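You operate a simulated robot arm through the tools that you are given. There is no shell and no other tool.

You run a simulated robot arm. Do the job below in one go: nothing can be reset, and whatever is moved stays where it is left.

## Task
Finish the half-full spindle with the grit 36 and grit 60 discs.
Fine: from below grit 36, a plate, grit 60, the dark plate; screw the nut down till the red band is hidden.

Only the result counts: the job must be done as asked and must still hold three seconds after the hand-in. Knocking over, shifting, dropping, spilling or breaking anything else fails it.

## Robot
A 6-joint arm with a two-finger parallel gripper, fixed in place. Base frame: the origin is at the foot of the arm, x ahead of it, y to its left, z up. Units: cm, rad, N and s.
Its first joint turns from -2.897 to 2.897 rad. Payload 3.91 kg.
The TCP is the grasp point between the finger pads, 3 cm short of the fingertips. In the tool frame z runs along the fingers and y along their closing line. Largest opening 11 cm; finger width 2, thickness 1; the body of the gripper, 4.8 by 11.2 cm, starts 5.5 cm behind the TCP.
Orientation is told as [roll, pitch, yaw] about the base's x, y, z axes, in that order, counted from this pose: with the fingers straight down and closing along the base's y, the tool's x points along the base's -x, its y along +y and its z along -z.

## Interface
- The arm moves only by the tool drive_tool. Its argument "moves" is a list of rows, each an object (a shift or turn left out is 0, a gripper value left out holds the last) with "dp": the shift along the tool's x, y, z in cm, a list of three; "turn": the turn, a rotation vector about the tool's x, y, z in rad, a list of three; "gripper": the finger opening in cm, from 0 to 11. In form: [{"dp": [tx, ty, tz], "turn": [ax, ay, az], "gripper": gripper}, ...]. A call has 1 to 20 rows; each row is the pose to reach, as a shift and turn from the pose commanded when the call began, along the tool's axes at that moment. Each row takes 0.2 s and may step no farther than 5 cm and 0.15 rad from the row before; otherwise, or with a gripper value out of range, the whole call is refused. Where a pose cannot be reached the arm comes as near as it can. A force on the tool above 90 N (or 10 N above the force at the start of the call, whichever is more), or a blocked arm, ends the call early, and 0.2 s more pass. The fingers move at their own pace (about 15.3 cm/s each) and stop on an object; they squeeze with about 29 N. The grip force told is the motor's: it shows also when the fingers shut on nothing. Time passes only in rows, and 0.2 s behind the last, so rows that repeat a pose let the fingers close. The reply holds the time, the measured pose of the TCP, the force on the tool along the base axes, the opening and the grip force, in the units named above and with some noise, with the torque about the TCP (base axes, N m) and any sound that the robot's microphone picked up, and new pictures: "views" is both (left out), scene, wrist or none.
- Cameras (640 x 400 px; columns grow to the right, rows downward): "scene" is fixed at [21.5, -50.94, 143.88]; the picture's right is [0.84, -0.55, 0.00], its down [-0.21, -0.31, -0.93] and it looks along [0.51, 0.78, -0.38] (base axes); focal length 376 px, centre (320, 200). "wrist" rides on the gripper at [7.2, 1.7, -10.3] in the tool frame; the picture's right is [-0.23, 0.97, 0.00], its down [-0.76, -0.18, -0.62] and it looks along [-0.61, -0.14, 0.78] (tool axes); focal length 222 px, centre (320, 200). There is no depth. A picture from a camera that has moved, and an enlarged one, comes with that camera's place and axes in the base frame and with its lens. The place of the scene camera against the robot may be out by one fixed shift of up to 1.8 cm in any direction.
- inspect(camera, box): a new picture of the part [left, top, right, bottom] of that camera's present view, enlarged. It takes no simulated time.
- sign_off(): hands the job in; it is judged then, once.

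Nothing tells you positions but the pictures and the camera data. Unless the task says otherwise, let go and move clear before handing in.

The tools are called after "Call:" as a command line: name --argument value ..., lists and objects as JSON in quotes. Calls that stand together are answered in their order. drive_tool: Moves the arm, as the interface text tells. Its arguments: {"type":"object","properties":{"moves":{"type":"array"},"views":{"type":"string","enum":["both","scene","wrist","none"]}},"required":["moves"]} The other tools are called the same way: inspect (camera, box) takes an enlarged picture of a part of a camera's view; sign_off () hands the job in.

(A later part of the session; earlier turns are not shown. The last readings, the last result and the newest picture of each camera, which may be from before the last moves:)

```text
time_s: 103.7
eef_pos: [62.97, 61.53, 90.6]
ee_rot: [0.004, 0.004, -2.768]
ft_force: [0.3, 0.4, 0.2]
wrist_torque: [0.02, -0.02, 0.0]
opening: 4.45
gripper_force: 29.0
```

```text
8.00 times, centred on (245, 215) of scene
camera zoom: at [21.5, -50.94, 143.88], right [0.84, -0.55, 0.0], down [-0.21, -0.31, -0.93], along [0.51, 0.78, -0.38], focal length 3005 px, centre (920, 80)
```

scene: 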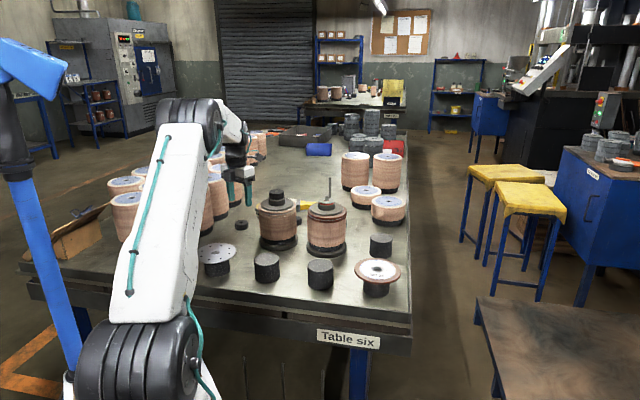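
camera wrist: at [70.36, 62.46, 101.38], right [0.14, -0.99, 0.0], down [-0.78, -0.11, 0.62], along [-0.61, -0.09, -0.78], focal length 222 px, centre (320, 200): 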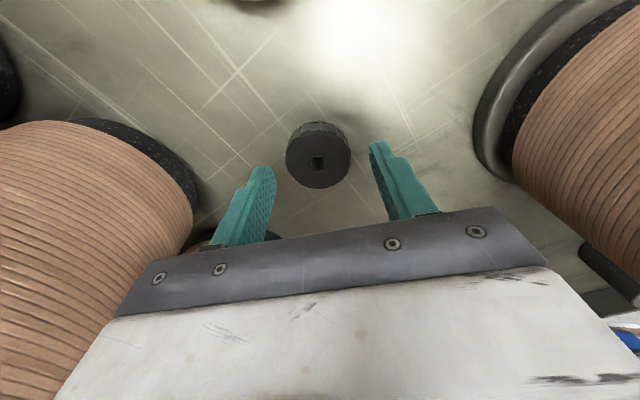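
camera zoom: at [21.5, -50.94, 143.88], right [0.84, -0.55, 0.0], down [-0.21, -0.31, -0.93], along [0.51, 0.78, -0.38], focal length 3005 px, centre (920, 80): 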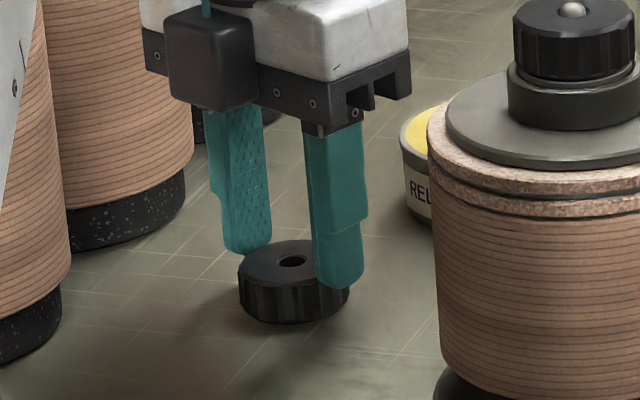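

Nut gripped (4.45 cm). Lifting and carrying it to above the rod.

Call:
drive_tool --moves '[{"dp": [0, 0, -0.5]}, {"dp": [0, 0, -1.5]}, {"dp": [0, 0, -4]}, {"dp": [0, 0, -8.5]}, {"dp": [0, 0, -13]}, {"dp": [0, 0, -17.5]}, {"dp": [0, 0, -21.5]}, {"dp": [0, 0, -25]}, {"dp": [0.74, 4.53, -25]}, {"dp": [1.48, 9.06, -25]}, {"dp": [2.22, 13.59, -25]}, {"dp": [2.97, 18.11, -25]}, {"dp": [3.71, 22.64, -25]}, {"dp": [4.45, 27.17, -25]}, {"dp": [5.19, 31.7, -25]}, {"dp": [5.19, 31.7, -22]}, {"dp": [5.19, 31.7, -19]}, {"dp": [5.19, 31.7, -19]}, {"dp": [5.19, 31.7, -19]}]' --views "both"

Call:
inspect --camera "wrist" --box '[220, 60, 420, 230]'

Call:
inspect --camera "scene" --box '[300, 155, 360, 205]'

```text
time_s: 107.7
eef_pos: [79.13, 33.9, 109.71]
ee_rot: [0.004, 0.001, -2.768]
ft_force: [-1.5, -0.4, -0.3]
wrist_torque: [0.01, 0.0, 0.01]
opening: 4.44
gripper_force: 28.7
camera wrist: at [86.55, 34.83, 120.18], right [0.14, -0.99, 0.0], down [-0.78, -0.11, 0.62], along [-0.61, -0.09, -0.78], focal length 222 px, centre (320, 200)
```

scene: 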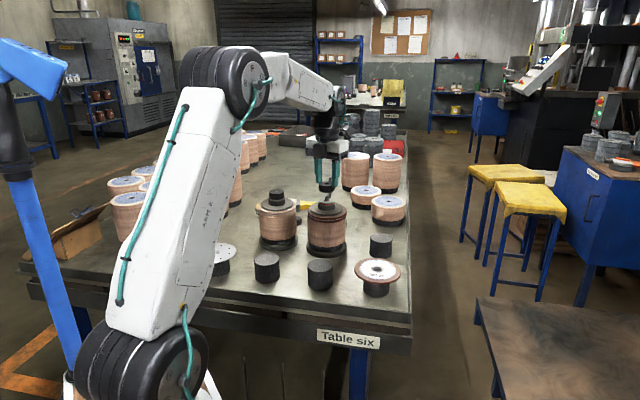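
wrist: 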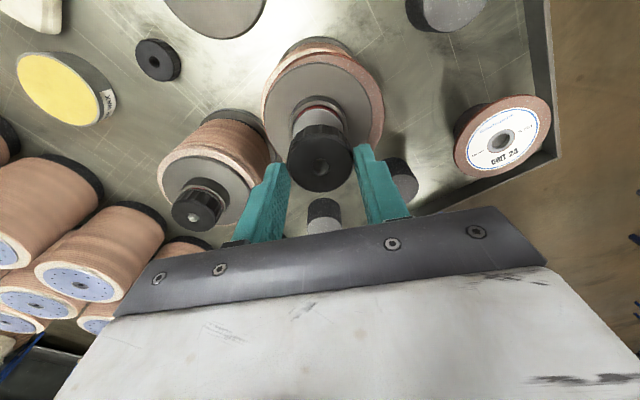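

```text
2.35 times, centred on (320, 145) of wrist
camera zoom: at [86.55, 34.83, 120.18], right [0.14, -0.99, 0.0], down [-0.78, -0.11, 0.62], along [-0.61, -0.09, -0.78], focal length 523 px, centre (320, 329)
```

zoom: 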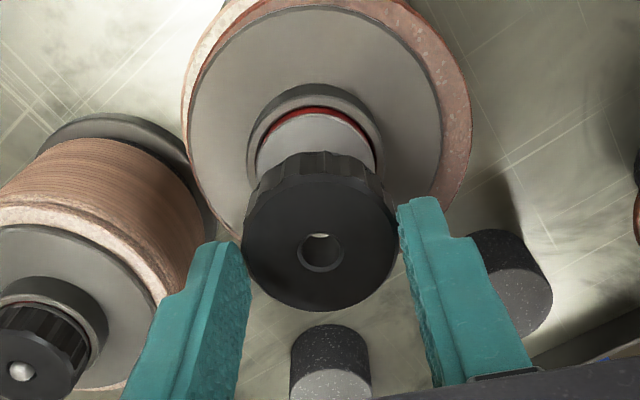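

```text
8.00 times, centred on (330, 180) of scene
camera zoom: at [21.5, -50.94, 143.88], right [0.84, -0.55, 0.0], down [-0.21, -0.31, -0.93], along [0.51, 0.78, -0.38], focal length 3005 px, centre (240, 360)
```

zoom: 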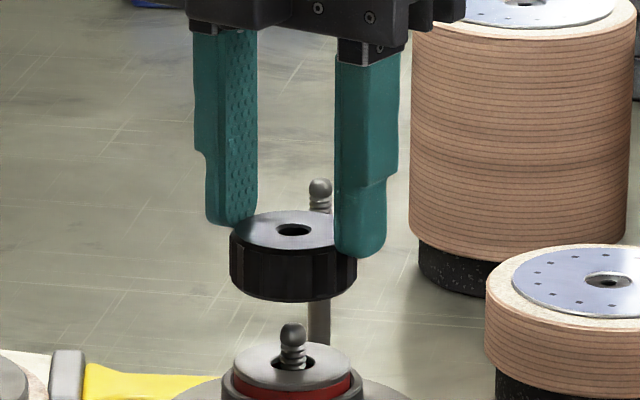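

The nut is aligned with the rod in the scene view. Lowering to just above the tip, then gently onto it.

Call:
drive_tool --moves '[{"dp": [0, 0, 0.8]}, {"dp": [0, 0, 1.5]}, {"dp": [0, 0, 1.5]}, {"dp": [0, 0, 1.5]}]' --views "none"

Call:
inspect --camera "scene" --box '[300, 160, 360, 210]'

Call:
inspect --camera "wrist" --box '[260, 100, 380, 190]'

```text
time_s: 108.7
eef_pos: [79.23, 33.63, 108.16]
ee_rot: [0.003, 0.003, -2.769]
ft_force: [0.4, 0.3, 0.3]
wrist_torque: [-0.03, 0.01, 0.02]
opening: 4.48
gripper_force: 29.2
```

```text
8.00 times, centred on (330, 185) of scene
camera zoom: at [21.5, -50.94, 143.88], right [0.84, -0.55, 0.0], down [-0.21, -0.31, -0.93], along [0.51, 0.78, -0.38], focal length 3005 px, centre (240, 320)
```

zoom: 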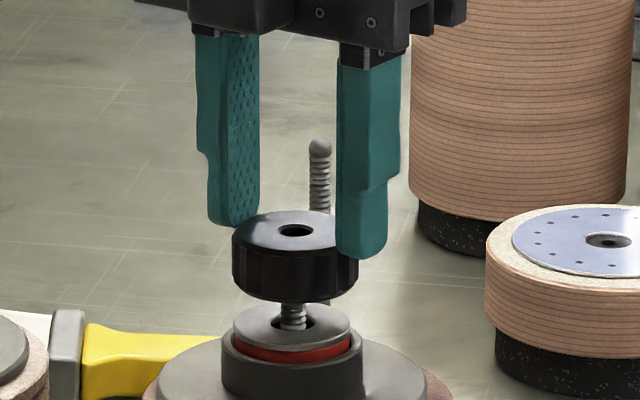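

```text
4.44 times, centred on (320, 145) of wrist
camera zoom: at [86.64, 34.82, 118.61], right [0.14, -0.99, 0.0], down [-0.78, -0.11, 0.62], along [-0.61, -0.09, -0.78], focal length 987 px, centre (320, 444)
```

zoom: 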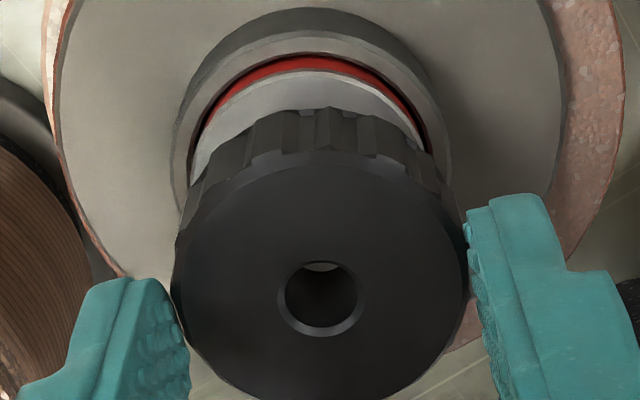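

A 2 mm correction toward +Y, then lowering gently until the nut meets the rod tip.

Call:
drive_tool --moves '[{"dp": [0.147, -0.157, 0]}, {"dp": [0.147, -0.157, 0.3]}, {"dp": [0.147, -0.157, 0.6]}, {"dp": [0.147, -0.157, 0.6]}]' --views "none"

Call:
inspect --camera "scene" --box '[300, 160, 360, 210]'

Call:
inspect --camera "wrist" --box '[260, 100, 380, 190]'

```text
time_s: 109.7
eef_pos: [79.46, 33.97, 107.69]
ee_rot: [0.003, 0.003, -2.769]
ft_force: [-5.5, -1.9, 6.5]
wrist_torque: [-0.16, 0.32, 0.01]
opening: 4.46
gripper_force: 29.0
```

```text
8.00 times, centred on (330, 185) of scene
camera zoom: at [21.5, -50.94, 143.88], right [0.84, -0.55, 0.0], down [-0.21, -0.31, -0.93], along [0.51, 0.78, -0.38], focal length 3005 px, centre (240, 320)
```

zoom: 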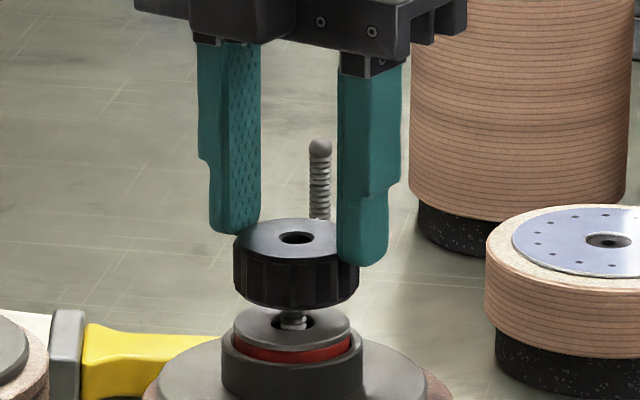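

```text
4.44 times, centred on (320, 145) of wrist
camera zoom: at [86.86, 35.08, 118.2], right [0.14, -0.99, 0.0], down [-0.78, -0.11, 0.62], along [-0.61, -0.09, -0.78], focal length 987 px, centre (320, 444)
```

zoom: 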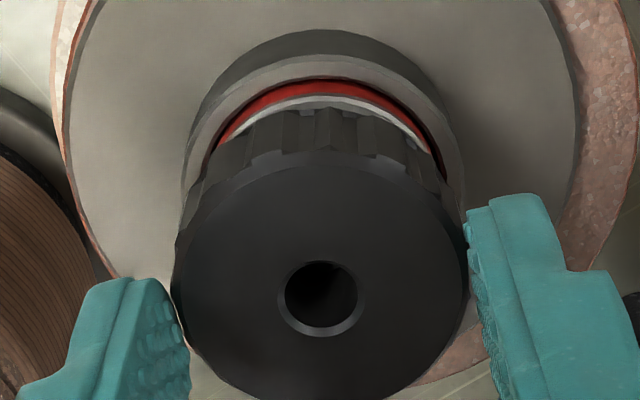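

The ball tip is touching the near-side edge of the nut's hole; the side force says move about 1.5 mm toward −x.

Call:
drive_tool --moves '[{"dp": [-0.08, 0, 0]}, {"dp": [-0.158, -0.008, 0]}, {"dp": [-0.158, -0.008, 0]}]' --views "none"

```text
time_s: 110.5
eef_pos: [79.29, 34.18, 107.7]
ee_rot: [0.003, 0.0, -2.769]
ft_force: [0.3, -0.1, -1.1]
wrist_torque: [0.0, 0.04, 0.04]
opening: 4.46
gripper_force: 29.2
```

The side load is gone. Lowering a few millimetres more.

Call:
drive_tool --moves '[{"dp": [0, 0, 0.2]}, {"dp": [0, 0, 0.4]}, {"dp": [0, 0, 0.4]}]' --views "none"

Call:
inspect --camera "scene" --box '[300, 160, 360, 210]'

Call:
inspect --camera "wrist" --box '[260, 100, 380, 190]'

```text
time_s: 111.3
eef_pos: [79.38, 33.95, 107.36]
ee_rot: [0.003, 0.003, -2.769]
ft_force: [-0.4, -0.5, -1.5]
wrist_torque: [0.02, -0.02, -0.01]
opening: 4.45
gripper_force: 28.9
```

```text
8.00 times, centred on (330, 185) of scene
camera zoom: at [21.5, -50.94, 143.88], right [0.84, -0.55, 0.0], down [-0.21, -0.31, -0.93], along [0.51, 0.78, -0.38], focal length 3005 px, centre (240, 320)
```

zoom: 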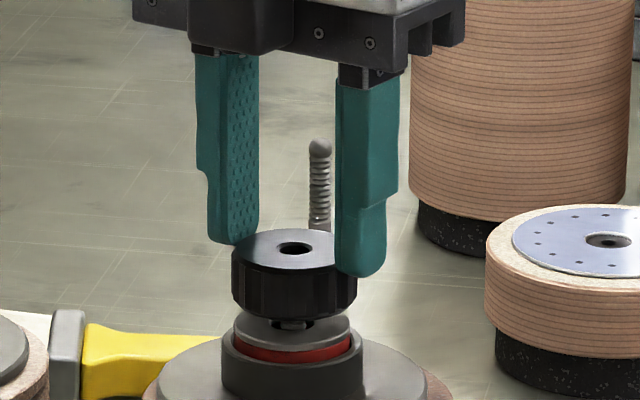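

```text
4.44 times, centred on (320, 145) of wrist
camera zoom: at [86.79, 35.08, 117.81], right [0.14, -0.99, 0.0], down [-0.78, -0.11, 0.62], along [-0.61, -0.09, -0.78], focal length 987 px, centre (320, 444)
```

zoom: 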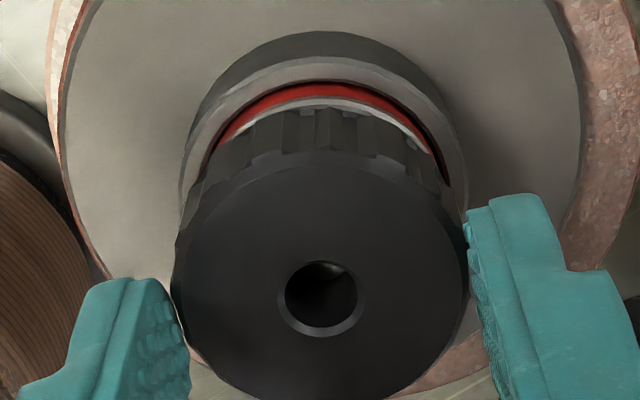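

Freely over the ball. Lowering further until the thread is met.

Call:
drive_tool --moves '[{"dp": [0, 0, 0.15]}, {"dp": [0, 0, 0.3]}, {"dp": [0, 0, 0.3]}]' --views "none"

```text
time_s: 112.1
eef_pos: [79.34, 34.11, 107.02]
ee_rot: [0.004, 0.003, -2.768]
ft_force: [0.5, 0.6, -0.7]
wrist_torque: [0.02, 0.03, 0.05]
opening: 4.48
gripper_force: 28.9
```

Call:
drive_tool --moves '[{"dp": [0, 0, 0.15]}, {"dp": [0, 0, 0.3]}, {"dp": [0, 0, 0.3]}]' --views "none"

Call:
inspect --camera "scene" --box '[300, 160, 360, 210]'

```text
time_s: 112.9
eef_pos: [79.36, 33.96, 106.81]
ee_rot: [0.006, 0.0, -2.768]
ft_force: [-6.9, -8.8, -1.6]
wrist_torque: [-0.26, 0.31, 0.0]
opening: 4.48
gripper_force: 29.2
```

```text
8.00 times, centred on (330, 185) of scene
camera zoom: at [21.5, -50.94, 143.88], right [0.84, -0.55, 0.0], down [-0.21, -0.31, -0.93], along [0.51, 0.78, -0.38], focal length 3005 px, centre (240, 320)
```

zoom: 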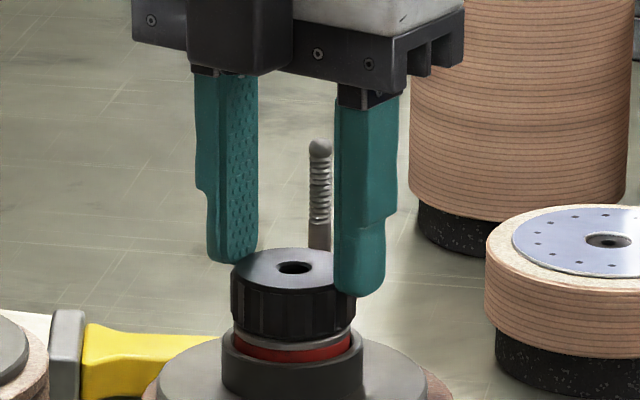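

The nut is at the thread now, with some side load. Nudging laterally to relieve it.

Call:
drive_tool --moves '[{"dp": [-0.08, 0.05, 0]}, {"dp": [-0.166, 0.096, 0]}, {"dp": [-0.166, 0.096, 0]}]' --views "none"

```text
time_s: 113.7
eef_pos: [79.37, 33.89, 106.67]
ee_rot: [0.003, 0.004, -2.768]
ft_force: [2.2, -2.0, -4.9]
wrist_torque: [-0.07, -0.11, 0.03]
opening: 4.46
gripper_force: 29.2
```

Side load is small now. Starting to turn clockwise, a small amount first, to see how thread and force respond.

Call:
drive_tool --moves '[{"dp": [0, 0, 0.0], "turn": [0, 0, 0.14]}, {"dp": [0, 0, 0.01], "turn": [0, 0, 0.28]}, {"dp": [0, 0, 0.02], "turn": [0, 0, 0.42]}, {"dp": [0, 0, 0.025], "turn": [0, 0, 0.56]}, {"dp": [0, 0, 0.03], "turn": [0, 0, 0.7]}, {"dp": [0, 0, 0.04], "turn": [0, 0, 0.84]}]' --views "none"

Call:
inspect --camera "scene" --box '[300, 160, 360, 210]'

```text
time_s: 115.1
eef_pos: [79.4, 33.81, 106.59]
ee_rot: [0.001, 0.004, 2.673]
ft_force: [6.9, -0.3, -9.3]
wrist_torque: [0.0, -0.2, 0.03]
opening: 4.45
gripper_force: 28.8
```

```text
8.00 times, centred on (330, 185) of scene
camera zoom: at [21.5, -50.94, 143.88], right [0.84, -0.55, 0.0], down [-0.21, -0.31, -0.93], along [0.51, 0.78, -0.38], focal length 3005 px, centre (240, 320)
```

zoom: 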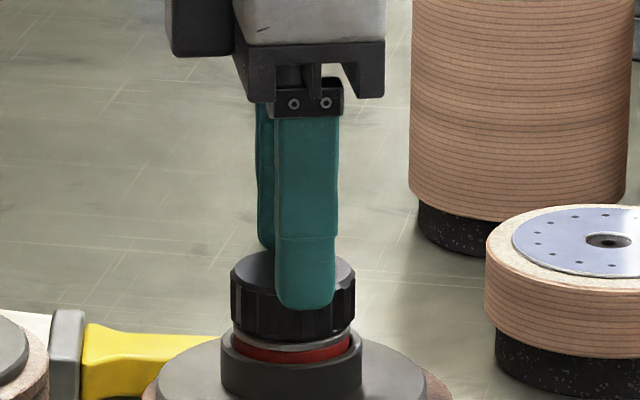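

The downward pull shows the thread is drawing the nut down faster than I follow. Continuing clockwise with more descent and a small lateral correction.

Call:
drive_tool --moves '[{"dp": [0.03, -0.015, 0.04], "turn": [0, 0, 0.14]}, {"dp": [0.062, -0.032, 0.06], "turn": [0, 0, 0.28]}, {"dp": [0.062, -0.032, 0.075], "turn": [0, 0, 0.42]}, {"dp": [0.062, -0.032, 0.09], "turn": [0, 0, 0.56]}, {"dp": [0.062, -0.032, 0.105], "turn": [0, 0, 0.7]}, {"dp": [0.062, -0.032, 0.12], "turn": [0, 0, 0.84]}, {"dp": [0.062, -0.032, 0.135], "turn": [0, 0, 0.98]}, {"dp": [0.062, -0.032, 0.15], "turn": [0, 0, 1.12]}]' --views "none"

Call:
inspect --camera "scene" --box '[300, 160, 360, 210]'

```text
time_s: 116.9
eef_pos: [79.26, 33.97, 106.53]
ee_rot: [-0.005, 0.002, 1.552]
ft_force: [-11.4, -0.9, -0.5]
wrist_torque: [-0.15, 0.5, 0.06]
opening: 4.47
gripper_force: 29.3
```

```text
8.00 times, centred on (330, 185) of scene
camera zoom: at [21.5, -50.94, 143.88], right [0.84, -0.55, 0.0], down [-0.21, -0.31, -0.93], along [0.51, 0.78, -0.38], focal length 3005 px, centre (240, 320)
```

zoom: 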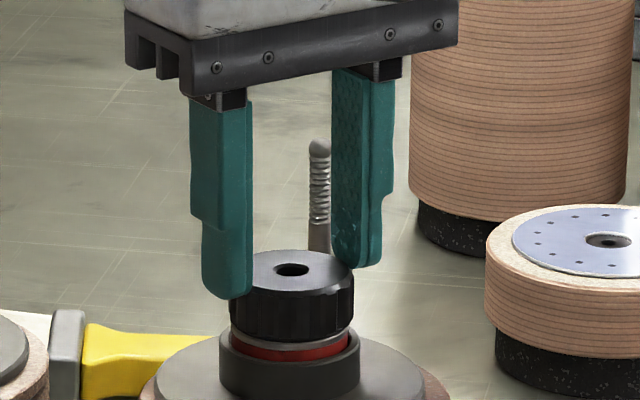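

The thread is engaged and descending roughly 0.05 cm per radian. Correcting the side load and continuing clockwise.

Call:
drive_tool --moves '[{"dp": [0, 0.06, 0.0], "turn": [0, 0, 0.05]}, {"dp": [0, 0.1, 0.005], "turn": [0, 0, 0.19]}, {"dp": [0, 0.1, 0.012], "turn": [0, 0, 0.33]}, {"dp": [0, 0.1, 0.019], "turn": [0, 0, 0.47]}, {"dp": [0, 0.1, 0.026], "turn": [0, 0, 0.61]}, {"dp": [0, 0.1, 0.033], "turn": [0, 0, 0.75]}]' --views "none"

```text
time_s: 118.3
eef_pos: [79.35, 33.91, 106.42]
ee_rot: [-0.006, -0.004, 0.802]
ft_force: [11.7, 6.3, 3.7]
wrist_torque: [0.09, -0.47, 0.07]
opening: 4.46
gripper_force: 29.2
```

Over-corrected slightly; applying a smaller correction the other way and continuing the turn.

Call:
drive_tool --moves '[{"dp": [-0.05, -0.015, 0.0], "turn": [0, 0, 0.1]}, {"dp": [-0.07, -0.015, 0.0], "turn": [0, 0, 0.24]}, {"dp": [-0.07, -0.015, 0.0], "turn": [0, 0, 0.38]}, {"dp": [-0.07, -0.015, 0.005], "turn": [0, 0, 0.52]}, {"dp": [-0.07, -0.015, 0.012], "turn": [0, 0, 0.66]}, {"dp": [-0.07, -0.015, 0.019], "turn": [0, 0, 0.8]}]' --views "none"

Call:
inspect --camera "scene" --box '[300, 160, 360, 210]'

```text
time_s: 119.7
eef_pos: [79.26, 33.83, 106.43]
ee_rot: [-0.002, -0.005, 0.001]
ft_force: [14.6, -2.1, 6.0]
wrist_torque: [-0.23, -0.73, 0.06]
opening: 4.44
gripper_force: 29.0
```

```text
8.00 times, centred on (330, 185) of scene
camera zoom: at [21.5, -50.94, 143.88], right [0.84, -0.55, 0.0], down [-0.21, -0.31, -0.93], along [0.51, 0.78, -0.38], focal length 3005 px, centre (240, 320)
```

zoom: 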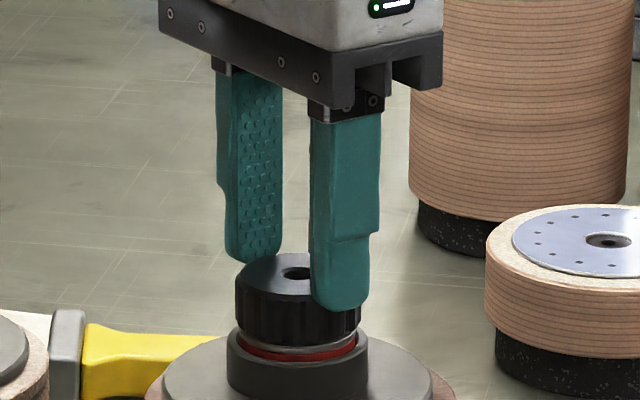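

Side force has grown to about 15 N; correcting without turning.

Call:
drive_tool --moves '[{"dp": [-0.05, 0, -0.02]}, {"dp": [-0.1, -0.01, -0.03]}, {"dp": [-0.1, -0.01, -0.03]}]' --views "wrist"

Call:
inspect --camera "wrist" --box '[240, 60, 400, 200]'

Call:
inspect --camera "scene" --box '[290, 165, 370, 265]'

```text
time_s: 120.5
eef_pos: [79.3, 33.85, 106.35]
ee_rot: [-0.004, -0.004, 0.007]
ft_force: [3.7, -5.1, 5.6]
wrist_torque: [-0.12, 0.06, -0.02]
opening: 4.46
gripper_force: 28.8
camera wrist: at [72.16, 35.54, 116.79], right [0.22, 0.97, 0.0], down [0.76, -0.17, 0.63], along [0.61, -0.14, -0.78], focal length 222 px, centre (320, 200)
```

wrist: 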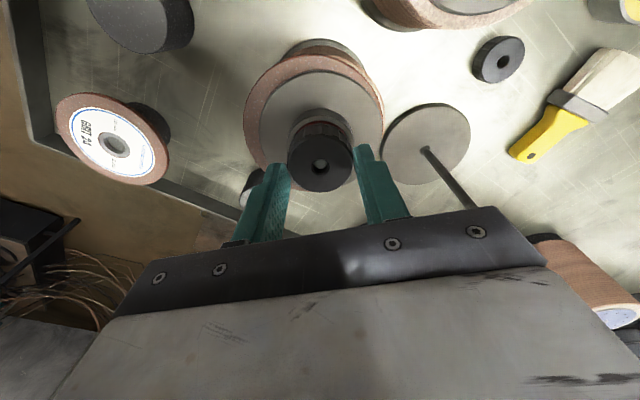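

```text
2.86 times, centred on (320, 130) of wrist
camera zoom: at [72.16, 35.54, 116.79], right [0.22, 0.97, 0.0], down [0.76, -0.17, 0.63], along [0.61, -0.14, -0.78], focal length 635 px, centre (320, 400)
```

zoom: 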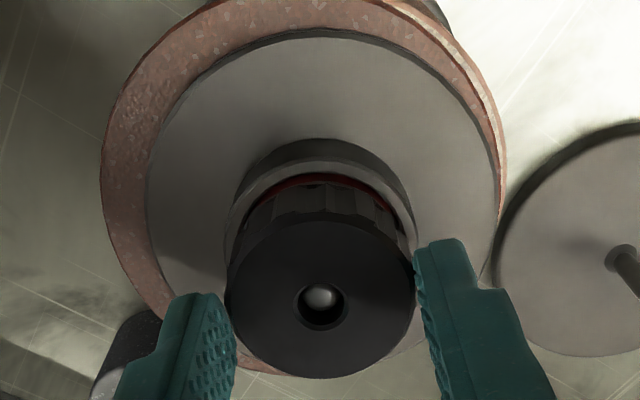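

```text
4.00 times, centred on (330, 215) of scene
camera zoom: at [21.5, -50.94, 143.88], right [0.84, -0.55, 0.0], down [-0.21, -0.31, -0.93], along [0.51, 0.78, -0.38], focal length 1503 px, centre (280, 140)
```

zoom: 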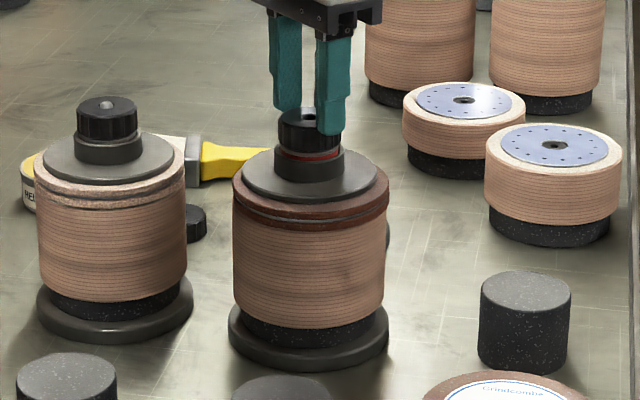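

The rod tip shows inside the nut from above, so it's threaded on. Continuing clockwise with a predicted lateral follow-up.

Call:
drive_tool --moves '[{"dp": [-0.025, -0.03, 0.0], "turn": [0, 0, 0.125]}, {"dp": [-0.03, -0.045, 0.0], "turn": [0, 0, 0.25]}, {"dp": [-0.035, -0.06, 0.005], "turn": [0, 0, 0.375]}, {"dp": [-0.045, -0.075, 0.01], "turn": [0, 0, 0.5]}, {"dp": [-0.05, -0.085, 0.015], "turn": [0, 0, 0.625]}, {"dp": [-0.055, -0.095, 0.02], "turn": [0, 0, 0.75]}]' --views "none"

```text
time_s: 121.9
eef_pos: [79.46, 33.8, 106.43]
ee_rot: [0.0, -0.004, -0.748]
ft_force: [-0.8, 5.9, -13.2]
wrist_torque: [0.19, 0.15, 0.1]
opening: 4.48
gripper_force: 28.7
```

Lateral load is low now; the thread pulls the nut down with 13 N, so I'll follow faster.

Call:
drive_tool --moves '[{"dp": [0, 0, 0.06], "turn": [0, 0, 0.1]}, {"dp": [0, -0.005, 0.09], "turn": [0, 0, 0.22]}, {"dp": [0, -0.01, 0.11], "turn": [0, 0, 0.34]}, {"dp": [0, -0.014, 0.13], "turn": [0, 0, 0.46]}, {"dp": [0, -0.014, 0.145], "turn": [0, 0, 0.58]}, {"dp": [0, -0.014, 0.16], "turn": [0, 0, 0.7]}]' --views "wrist"

Call:
inspect --camera "scene" --box '[300, 160, 360, 210]'

Call:
inspect --camera "wrist" --box '[240, 60, 400, 200]'

```text
time_s: 123.3
eef_pos: [79.57, 33.59, 106.38]
ee_rot: [0.003, -0.002, -1.447]
ft_force: [3.7, -7.1, -6.8]
wrist_torque: [-0.41, 0.03, 0.12]
opening: 4.44
gripper_force: 29.1
camera wrist: at [80.37, 41.08, 116.73], right [0.99, -0.11, 0.0], down [-0.09, -0.78, 0.63], along [-0.06, -0.62, -0.78], focal length 222 px, centre (320, 200)
```

wrist: 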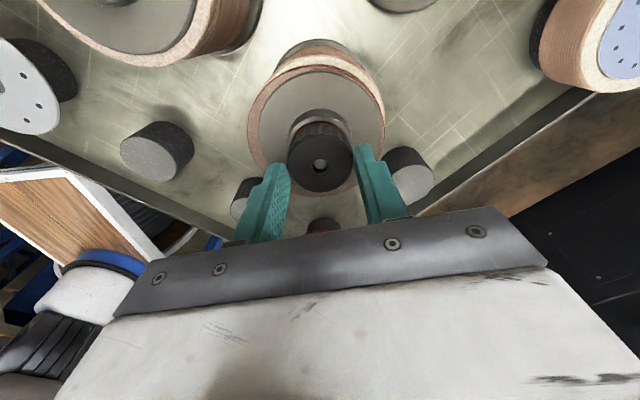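

```text
8.00 times, centred on (330, 185) of scene
camera zoom: at [21.5, -50.94, 143.88], right [0.84, -0.55, 0.0], down [-0.21, -0.31, -0.93], along [0.51, 0.78, -0.38], focal length 3005 px, centre (240, 320)
```

zoom: 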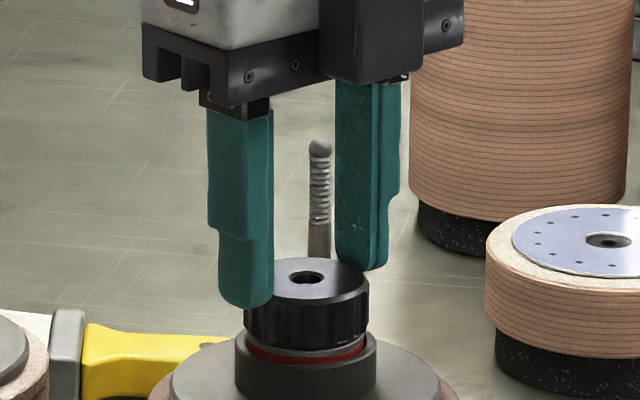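

```text
2.86 times, centred on (320, 130) of wrist
camera zoom: at [80.37, 41.08, 116.73], right [0.99, -0.11, 0.0], down [-0.09, -0.78, 0.63], along [-0.06, -0.62, -0.78], focal length 635 px, centre (320, 400)
```

zoom: 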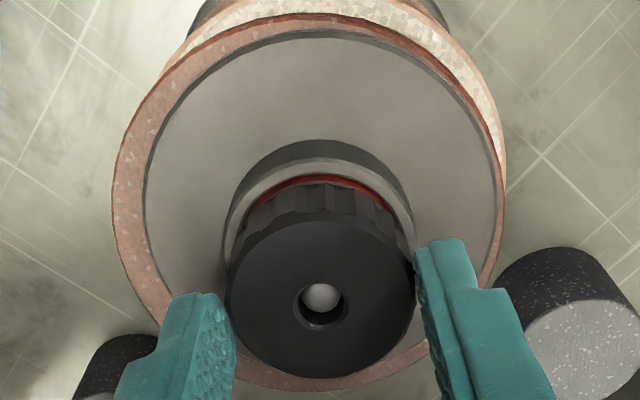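

The hub and nut have moved right in the picture; I need to check whether the whole spindle base has slid.

Call:
inspect --camera "scene" --box '[290, 165, 370, 265]'

Call:
inspect --camera "scene" --box '[296, 225, 356, 265]'

```text
4.00 times, centred on (330, 215) of scene
camera zoom: at [21.5, -50.94, 143.88], right [0.84, -0.55, 0.0], down [-0.21, -0.31, -0.93], along [0.51, 0.78, -0.38], focal length 1503 px, centre (280, 140)
```

zoom: 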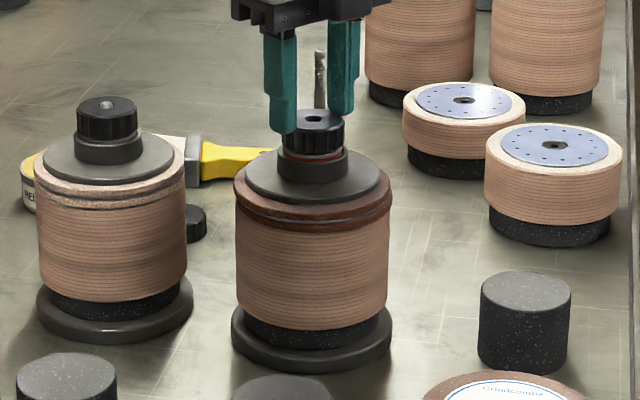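

```text
10.00 times, centred on (326, 245) of scene
camera zoom: at [21.5, -50.94, 143.88], right [0.84, -0.55, 0.0], down [-0.21, -0.31, -0.93], along [0.51, 0.78, -0.38], focal length 3756 px, centre (260, -250)
```

zoom: 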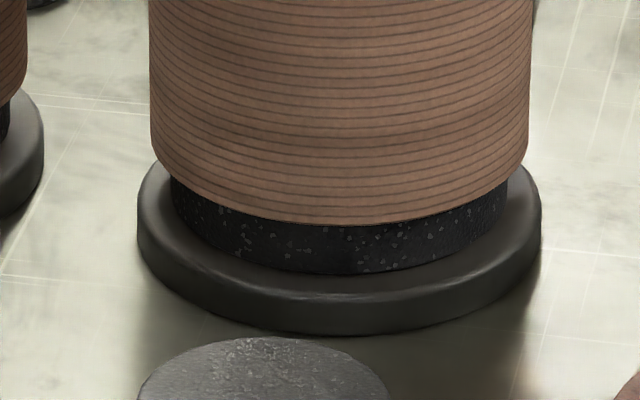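

The spindle base has slid about 4 mm, dragged by my lateral "corrections" while the nut turned. From now on I'll keep the axis fixed. I'll open, unwind the wrist and re-grip centred on the nut.

Call:
drive_tool --moves '[{"gripper": 4.7}, {"gripper": 5.2}, {"gripper": 5.8}, {"gripper": 5.8}]' --views "none"

Call:
inspect --camera "scene" --box '[300, 160, 360, 210]'

Call:
inspect --camera "wrist" --box '[260, 100, 380, 200]'

```text
time_s: 124.3
eef_pos: [79.5, 33.76, 106.28]
ee_rot: [0.001, -0.004, -1.445]
ft_force: [-0.8, -0.7, 0.3]
wrist_torque: [-0.01, 0.01, -0.01]
opening: 5.8
gripper_force: 0.1
```

```text
8.00 times, centred on (330, 185) of scene
camera zoom: at [21.5, -50.94, 143.88], right [0.84, -0.55, 0.0], down [-0.21, -0.31, -0.93], along [0.51, 0.78, -0.38], focal length 3005 px, centre (240, 320)
```

zoom: 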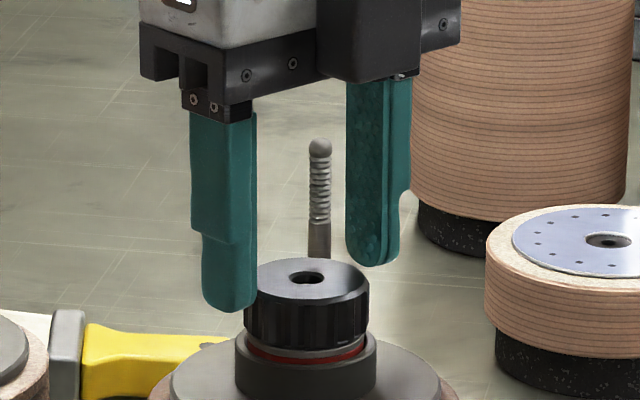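

```text
4.00 times, centred on (320, 150) of wrist
camera zoom: at [80.3, 41.16, 116.76], right [0.99, -0.1, 0.0], down [-0.08, -0.78, 0.62], along [-0.06, -0.62, -0.78], focal length 888 px, centre (320, 400)
```

zoom: 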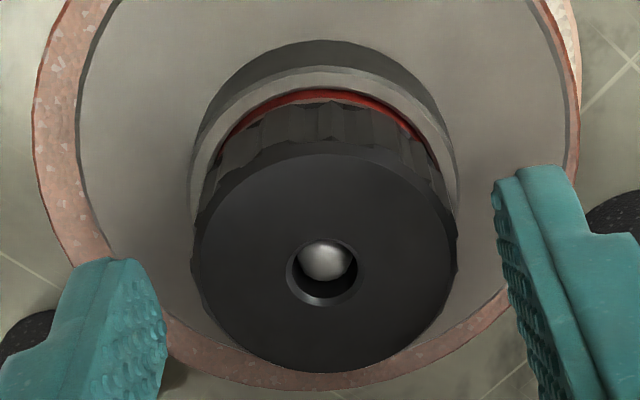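

The nut holds its place on the thread. I'll unwind half a turn and look again, which lets me measure any offset between tool axis and nut.

Call:
drive_tool --moves '[{"turn": [0, 0, -0.145]}, {"turn": [0, 0, -0.29]}, {"turn": [0, 0, -0.435]}, {"turn": [0, 0, -0.58]}, {"turn": [0, 0, -0.725]}, {"turn": [0, 0, -0.87]}, {"turn": [0, 0, -1.015]}, {"turn": [0, 0, -1.16]}, {"turn": [0, 0, -1.305]}, {"turn": [0, 0, -1.45]}, {"turn": [0, 0, -1.595]}, {"turn": [0, 0, -1.74]}, {"turn": [0, 0, -1.885]}, {"turn": [0, 0, -2.03]}, {"turn": [0, 0, -2.175]}, {"turn": [0, 0, -2.32]}, {"turn": [0, 0, -2.465]}, {"turn": [0, 0, -2.61]}, {"turn": [0, 0, -2.755]}, {"turn": [0, 0, -2.9]}]' --views "none"

Call:
drive_tool --moves '[{"turn": [0, 0, -0.12]}, {"turn": [0, 0, -0.242]}, {"turn": [0, 0, -0.242]}]' --views "none"

Call:
inspect --camera "wrist" --box '[260, 100, 380, 200]'

Call:
inspect --camera "scene" --box '[300, 160, 360, 210]'

```text
time_s: 128.5
eef_pos: [79.4, 33.87, 106.23]
ee_rot: [-0.005, 0.002, 1.456]
ft_force: [0.2, 0.6, 0.3]
wrist_torque: [0.02, 0.0, -0.05]
opening: 5.8
gripper_force: 0.1
```

```text
time_s: 129.3
eef_pos: [79.57, 33.84, 106.3]
ee_rot: [-0.003, 0.003, 1.697]
ft_force: [0.6, -0.1, -0.3]
wrist_torque: [-0.01, -0.02, 0.0]
opening: 5.83
gripper_force: 0.0
```

```text
4.00 times, centred on (320, 150) of wrist
camera zoom: at [78.81, 26.49, 116.72], right [-0.99, 0.1, 0.0], down [0.08, 0.78, 0.62], along [0.07, 0.62, -0.78], focal length 888 px, centre (320, 400)
```

zoom: 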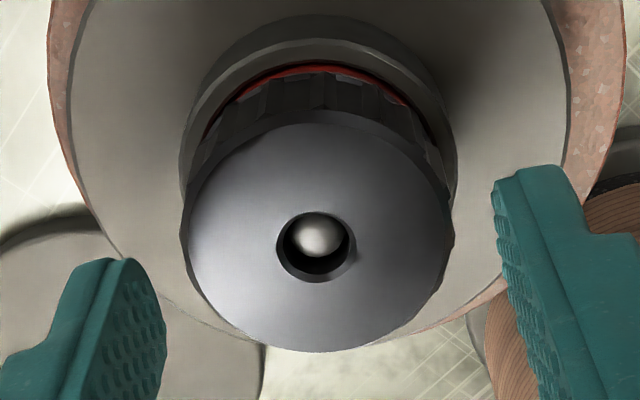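

```text
8.00 times, centred on (330, 185) of scene
camera zoom: at [21.5, -50.94, 143.88], right [0.84, -0.55, 0.0], down [-0.21, -0.31, -0.93], along [0.51, 0.78, -0.38], focal length 3005 px, centre (240, 320)
```

zoom: 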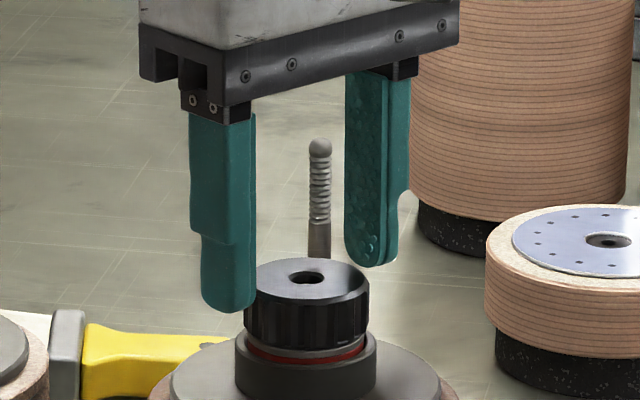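

Comparing both views, the tool axis was about 2.5 mm off the nut. I'll centre it, go 4 mm lower for a better grip, and unwind to the start of a new stroke.

Call:
drive_tool --moves '[{"dp": [0.12, 0, 0.2], "turn": [0, 0, -0.14]}, {"dp": [0.245, 0, 0.4], "turn": [0, 0, -0.28]}, {"dp": [0.245, 0, 0.4], "turn": [0, 0, -0.42]}, {"dp": [0.245, 0, 0.4], "turn": [0, 0, -0.56]}, {"dp": [0.245, 0, 0.4], "turn": [0, 0, -0.7]}, {"dp": [0.245, 0, 0.4], "turn": [0, 0, -0.84]}, {"dp": [0.245, 0, 0.4], "turn": [0, 0, -0.98]}, {"dp": [0.245, 0, 0.4], "turn": [0, 0, -1.12]}, {"dp": [0.245, 0, 0.4], "turn": [0, 0, -1.26]}, {"dp": [0.245, 0, 0.4], "turn": [0, 0, -1.4]}, {"dp": [0.245, 0, 0.4], "turn": [0, 0, -1.54]}, {"dp": [0.245, 0, 0.4], "turn": [0, 0, -1.68]}, {"dp": [0.245, 0, 0.4], "turn": [0, 0, -1.74]}, {"dp": [0.245, 0, 0.4], "turn": [0, 0, -1.74]}]' --views "none"

Call:
inspect --camera "wrist" --box '[260, 100, 380, 200]'

Call:
inspect --camera "scene" --box '[300, 160, 360, 210]'

```text
time_s: 132.3
eef_pos: [79.5, 33.59, 105.86]
ee_rot: [0.004, 0.003, -2.845]
ft_force: [-0.1, -0.8, 0.2]
wrist_torque: [-0.04, 0.02, 0.04]
opening: 5.78
gripper_force: 0.1
```

```text
4.00 times, centred on (320, 150) of wrist
camera zoom: at [86.95, 34.03, 116.38], right [0.07, -1.0, 0.0], down [-0.78, -0.05, 0.62], along [-0.62, -0.04, -0.78], focal length 888 px, centre (320, 400)
```

zoom: 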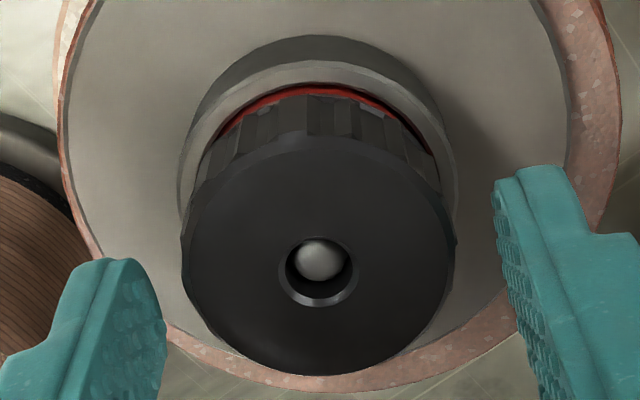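

```text
8.00 times, centred on (330, 185) of scene
camera zoom: at [21.5, -50.94, 143.88], right [0.84, -0.55, 0.0], down [-0.21, -0.31, -0.93], along [0.51, 0.78, -0.38], focal length 3005 px, centre (240, 320)
```

zoom: 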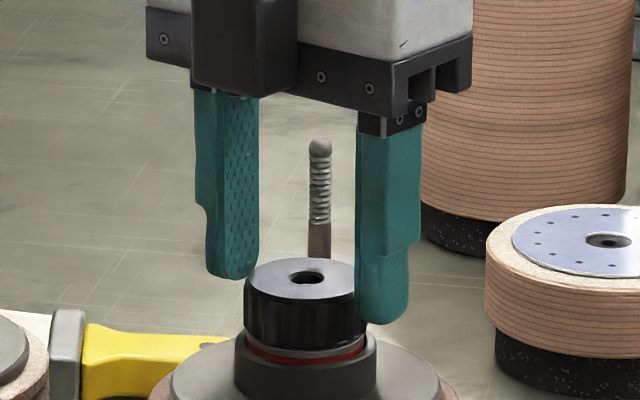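

Now centred on the nut. Closing on it.

Call:
drive_tool --moves '[{"gripper": 5.2}, {"gripper": 4.9}, {"gripper": 4.6}, {"gripper": 4.3}, {"gripper": 3.9}, {"gripper": 3.5}, {"gripper": 3.5}]' --views "none"

```text
time_s: 133.9
eef_pos: [79.46, 33.62, 106.02]
ee_rot: [0.003, 0.003, -2.847]
ft_force: [0.1, -0.6, -1.1]
wrist_torque: [0.15, 0.02, 0.04]
opening: 4.46
gripper_force: 28.8
```

Gently easing the spindle back toward its original spot with the nut held, in small steps.

Call:
drive_tool --moves '[{"dp": [-0.05, -0.06, 0]}, {"dp": [-0.1, -0.12, 0]}, {"dp": [-0.15, -0.18, 0]}, {"dp": [-0.2, -0.24, 0]}, {"dp": [-0.25, -0.3, 0]}]' --views "none"

Call:
inspect --camera "scene" --box '[300, 160, 360, 210]'

Call:
inspect --camera "scene" --box '[296, 225, 356, 265]'

```text
time_s: 135.1
eef_pos: [79.14, 33.61, 105.91]
ee_rot: [0.004, 0.004, -2.849]
ft_force: [11.8, -8.7, 9.5]
wrist_torque: [-0.27, -0.48, -0.03]
opening: 4.47
gripper_force: 28.2
```

```text
8.00 times, centred on (330, 185) of scene
camera zoom: at [21.5, -50.94, 143.88], right [0.84, -0.55, 0.0], down [-0.21, -0.31, -0.93], along [0.51, 0.78, -0.38], focal length 3005 px, centre (240, 320)
```

zoom: 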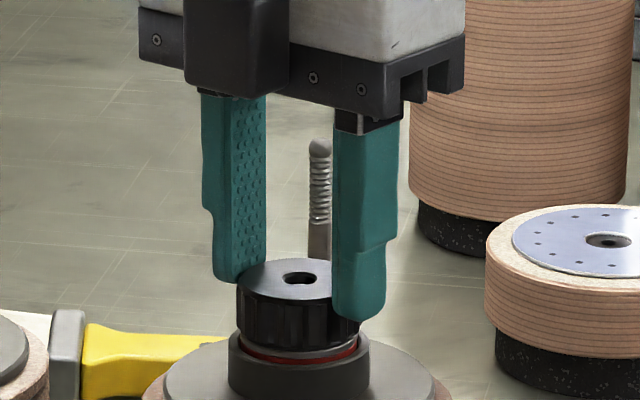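

```text
10.00 times, centred on (326, 245) of scene
camera zoom: at [21.5, -50.94, 143.88], right [0.84, -0.55, 0.0], down [-0.21, -0.31, -0.93], along [0.51, 0.78, -0.38], focal length 3756 px, centre (260, -250)
```

zoom: 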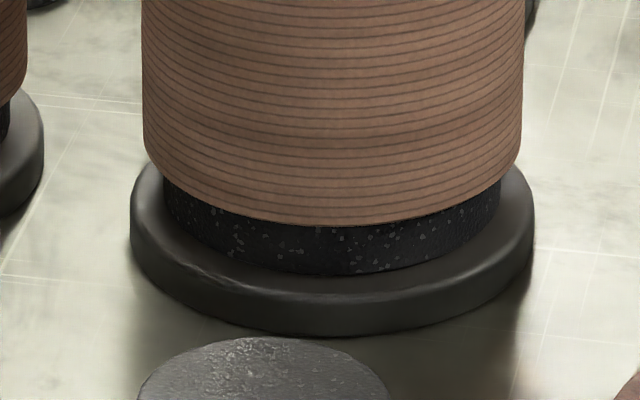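

The base slid back by half. A bit more, then relieving the load.

Call:
drive_tool --moves '[{"dp": [-0.05, -0.06, -0.03]}, {"dp": [-0.1, -0.12, -0.05]}, {"dp": [-0.15, -0.18, -0.05]}, {"dp": [-0.19, -0.23, -0.05]}, {"dp": [-0.12, -0.14, -0.05]}, {"dp": [-0.1, -0.12, -0.05]}]' --views "none"

Call:
inspect --camera "scene" --box '[300, 160, 360, 210]'

Call:
inspect --camera "scene" --box '[296, 225, 356, 265]'

```text
time_s: 136.5
eef_pos: [78.86, 33.89, 105.86]
ee_rot: [0.004, 0.001, -2.845]
ft_force: [8.1, -7.4, 4.6]
wrist_torque: [0.02, -0.23, -0.03]
opening: 4.44
gripper_force: 29.3
```

```text
8.00 times, centred on (330, 185) of scene
camera zoom: at [21.5, -50.94, 143.88], right [0.84, -0.55, 0.0], down [-0.21, -0.31, -0.93], along [0.51, 0.78, -0.38], focal length 3005 px, centre (240, 320)
```

zoom: 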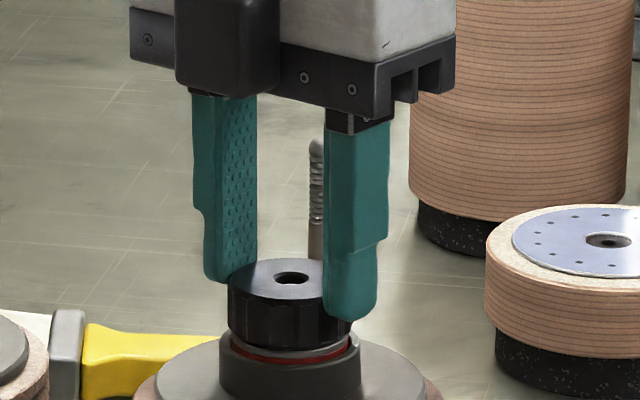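

```text
10.00 times, centred on (326, 245) of scene
camera zoom: at [21.5, -50.94, 143.88], right [0.84, -0.55, 0.0], down [-0.21, -0.31, -0.93], along [0.51, 0.78, -0.38], focal length 3756 px, centre (260, -250)
```

zoom: 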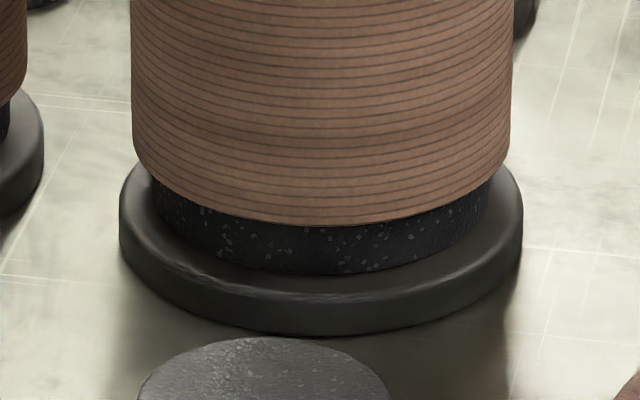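

The base is back at its original position. Relieving the side load and starting the next clockwise stroke with a fixed axis.

Call:
drive_tool --moves '[{"dp": [0.045, 0.055, -0.02]}, {"dp": [0.045, 0.055, -0.02], "turn": [0, 0, 0.14]}, {"dp": [0.045, 0.055, -0.02], "turn": [0, 0, 0.28]}, {"dp": [0.045, 0.055, -0.01], "turn": [0, 0, 0.42]}, {"dp": [0.045, 0.055, 0.0], "turn": [0, 0, 0.56]}, {"dp": [0.045, 0.055, 0.01], "turn": [0, 0, 0.7]}, {"dp": [0.045, 0.055, 0.02], "turn": [0, 0, 0.84]}, {"dp": [0.045, 0.055, 0.03], "turn": [0, 0, 0.98]}, {"dp": [0.045, 0.055, 0.04], "turn": [0, 0, 1.12]}]' --views "none"

```text
time_s: 138.5
eef_pos: [79.12, 33.72, 105.84]
ee_rot: [-0.002, 0.005, 2.313]
ft_force: [3.4, 3.8, -6.8]
wrist_torque: [-0.05, -0.02, 0.14]
opening: 4.45
gripper_force: 28.8
```

Side loads stay small. Continuing clockwise with about 0.1 cm of descent per radian.

Call:
drive_tool --moves '[{"dp": [0, 0, 0.04], "turn": [0, 0, 0.14]}, {"dp": [0, 0, 0.055], "turn": [0, 0, 0.28]}, {"dp": [0, 0, 0.07], "turn": [0, 0, 0.42]}, {"dp": [0, 0, 0.085], "turn": [0, 0, 0.56]}, {"dp": [0, 0, 0.1], "turn": [0, 0, 0.7]}, {"dp": [0, 0, 0.115], "turn": [0, 0, 0.84]}, {"dp": [0, 0, 0.13], "turn": [0, 0, 0.98]}, {"dp": [0, 0, 0.145], "turn": [0, 0, 1.12]}, {"dp": [0, 0, 0.16], "turn": [0, 0, 1.26]}, {"dp": [0, 0, 0.175], "turn": [0, 0, 1.4]}]' --views "none"

Call:
inspect --camera "scene" --box '[300, 160, 360, 210]'

```text
time_s: 140.7
eef_pos: [79.0, 33.86, 105.88]
ee_rot: [-0.006, -0.001, 0.915]
ft_force: [2.3, 4.9, -2.5]
wrist_torque: [0.15, 0.16, 0.18]
opening: 4.46
gripper_force: 29.3
```

```text
8.00 times, centred on (330, 185) of scene
camera zoom: at [21.5, -50.94, 143.88], right [0.84, -0.55, 0.0], down [-0.21, -0.31, -0.93], along [0.51, 0.78, -0.38], focal length 3005 px, centre (240, 320)
```

zoom: 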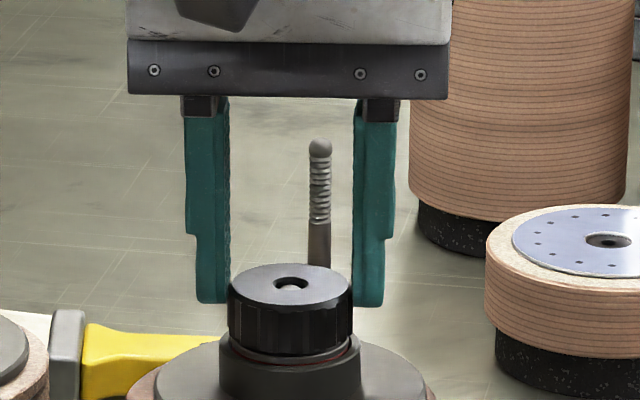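

The red band is almost covered and the rod tip is nearly flush with the nut top. Continuing.

Call:
drive_tool --moves '[{"dp": [0, 0, 0.015], "turn": [0, 0, 0.14]}, {"dp": [0, 0, 0.03], "turn": [0, 0, 0.28]}, {"dp": [0, 0, 0.045], "turn": [0, 0, 0.42]}, {"dp": [0, 0, 0.06], "turn": [0, 0, 0.56]}, {"dp": [0, 0, 0.075], "turn": [0, 0, 0.7]}, {"dp": [0, 0, 0.09], "turn": [0, 0, 0.84]}, {"dp": [0, 0, 0.1], "turn": [0, 0, 0.98]}]' --views "none"

Call:
inspect --camera "scene" --box '[308, 178, 348, 208]'

Call:
inspect --camera "wrist" --box '[260, 80, 380, 200]'

```text
time_s: 142.3
eef_pos: [79.1, 33.82, 105.69]
ee_rot: [-0.003, -0.005, -0.067]
ft_force: [1.9, -7.1, 4.8]
wrist_torque: [-0.27, 0.01, 0.23]
opening: 4.47
gripper_force: 28.9
```

```text
13.33 times, centred on (328, 193) of scene
camera zoom: at [21.5, -50.94, 143.88], right [0.84, -0.55, 0.0], down [-0.21, -0.31, -0.93], along [0.51, 0.78, -0.38], focal length 5009 px, centre (213, 293)
```

zoom: 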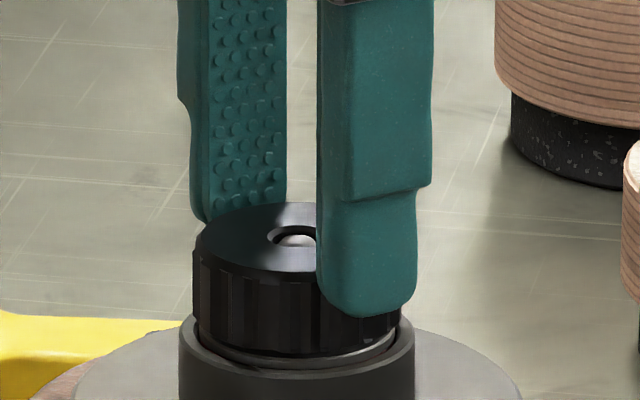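

```text
3.33 times, centred on (320, 140) of wrist
camera zoom: at [71.99, 35.93, 116.06], right [0.29, 0.96, 0.0], down [0.75, -0.23, 0.63], along [0.6, -0.18, -0.78], focal length 740 px, centre (320, 400)
```

zoom: 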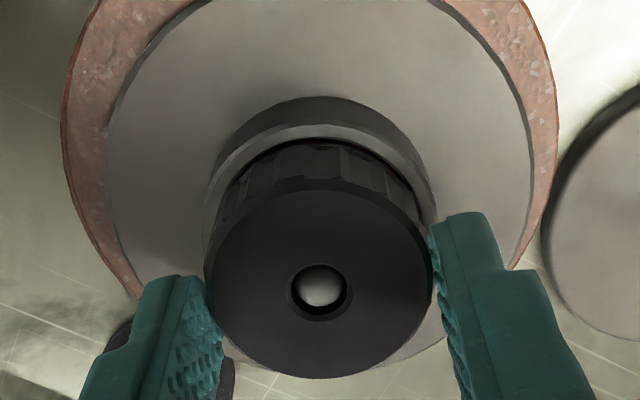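

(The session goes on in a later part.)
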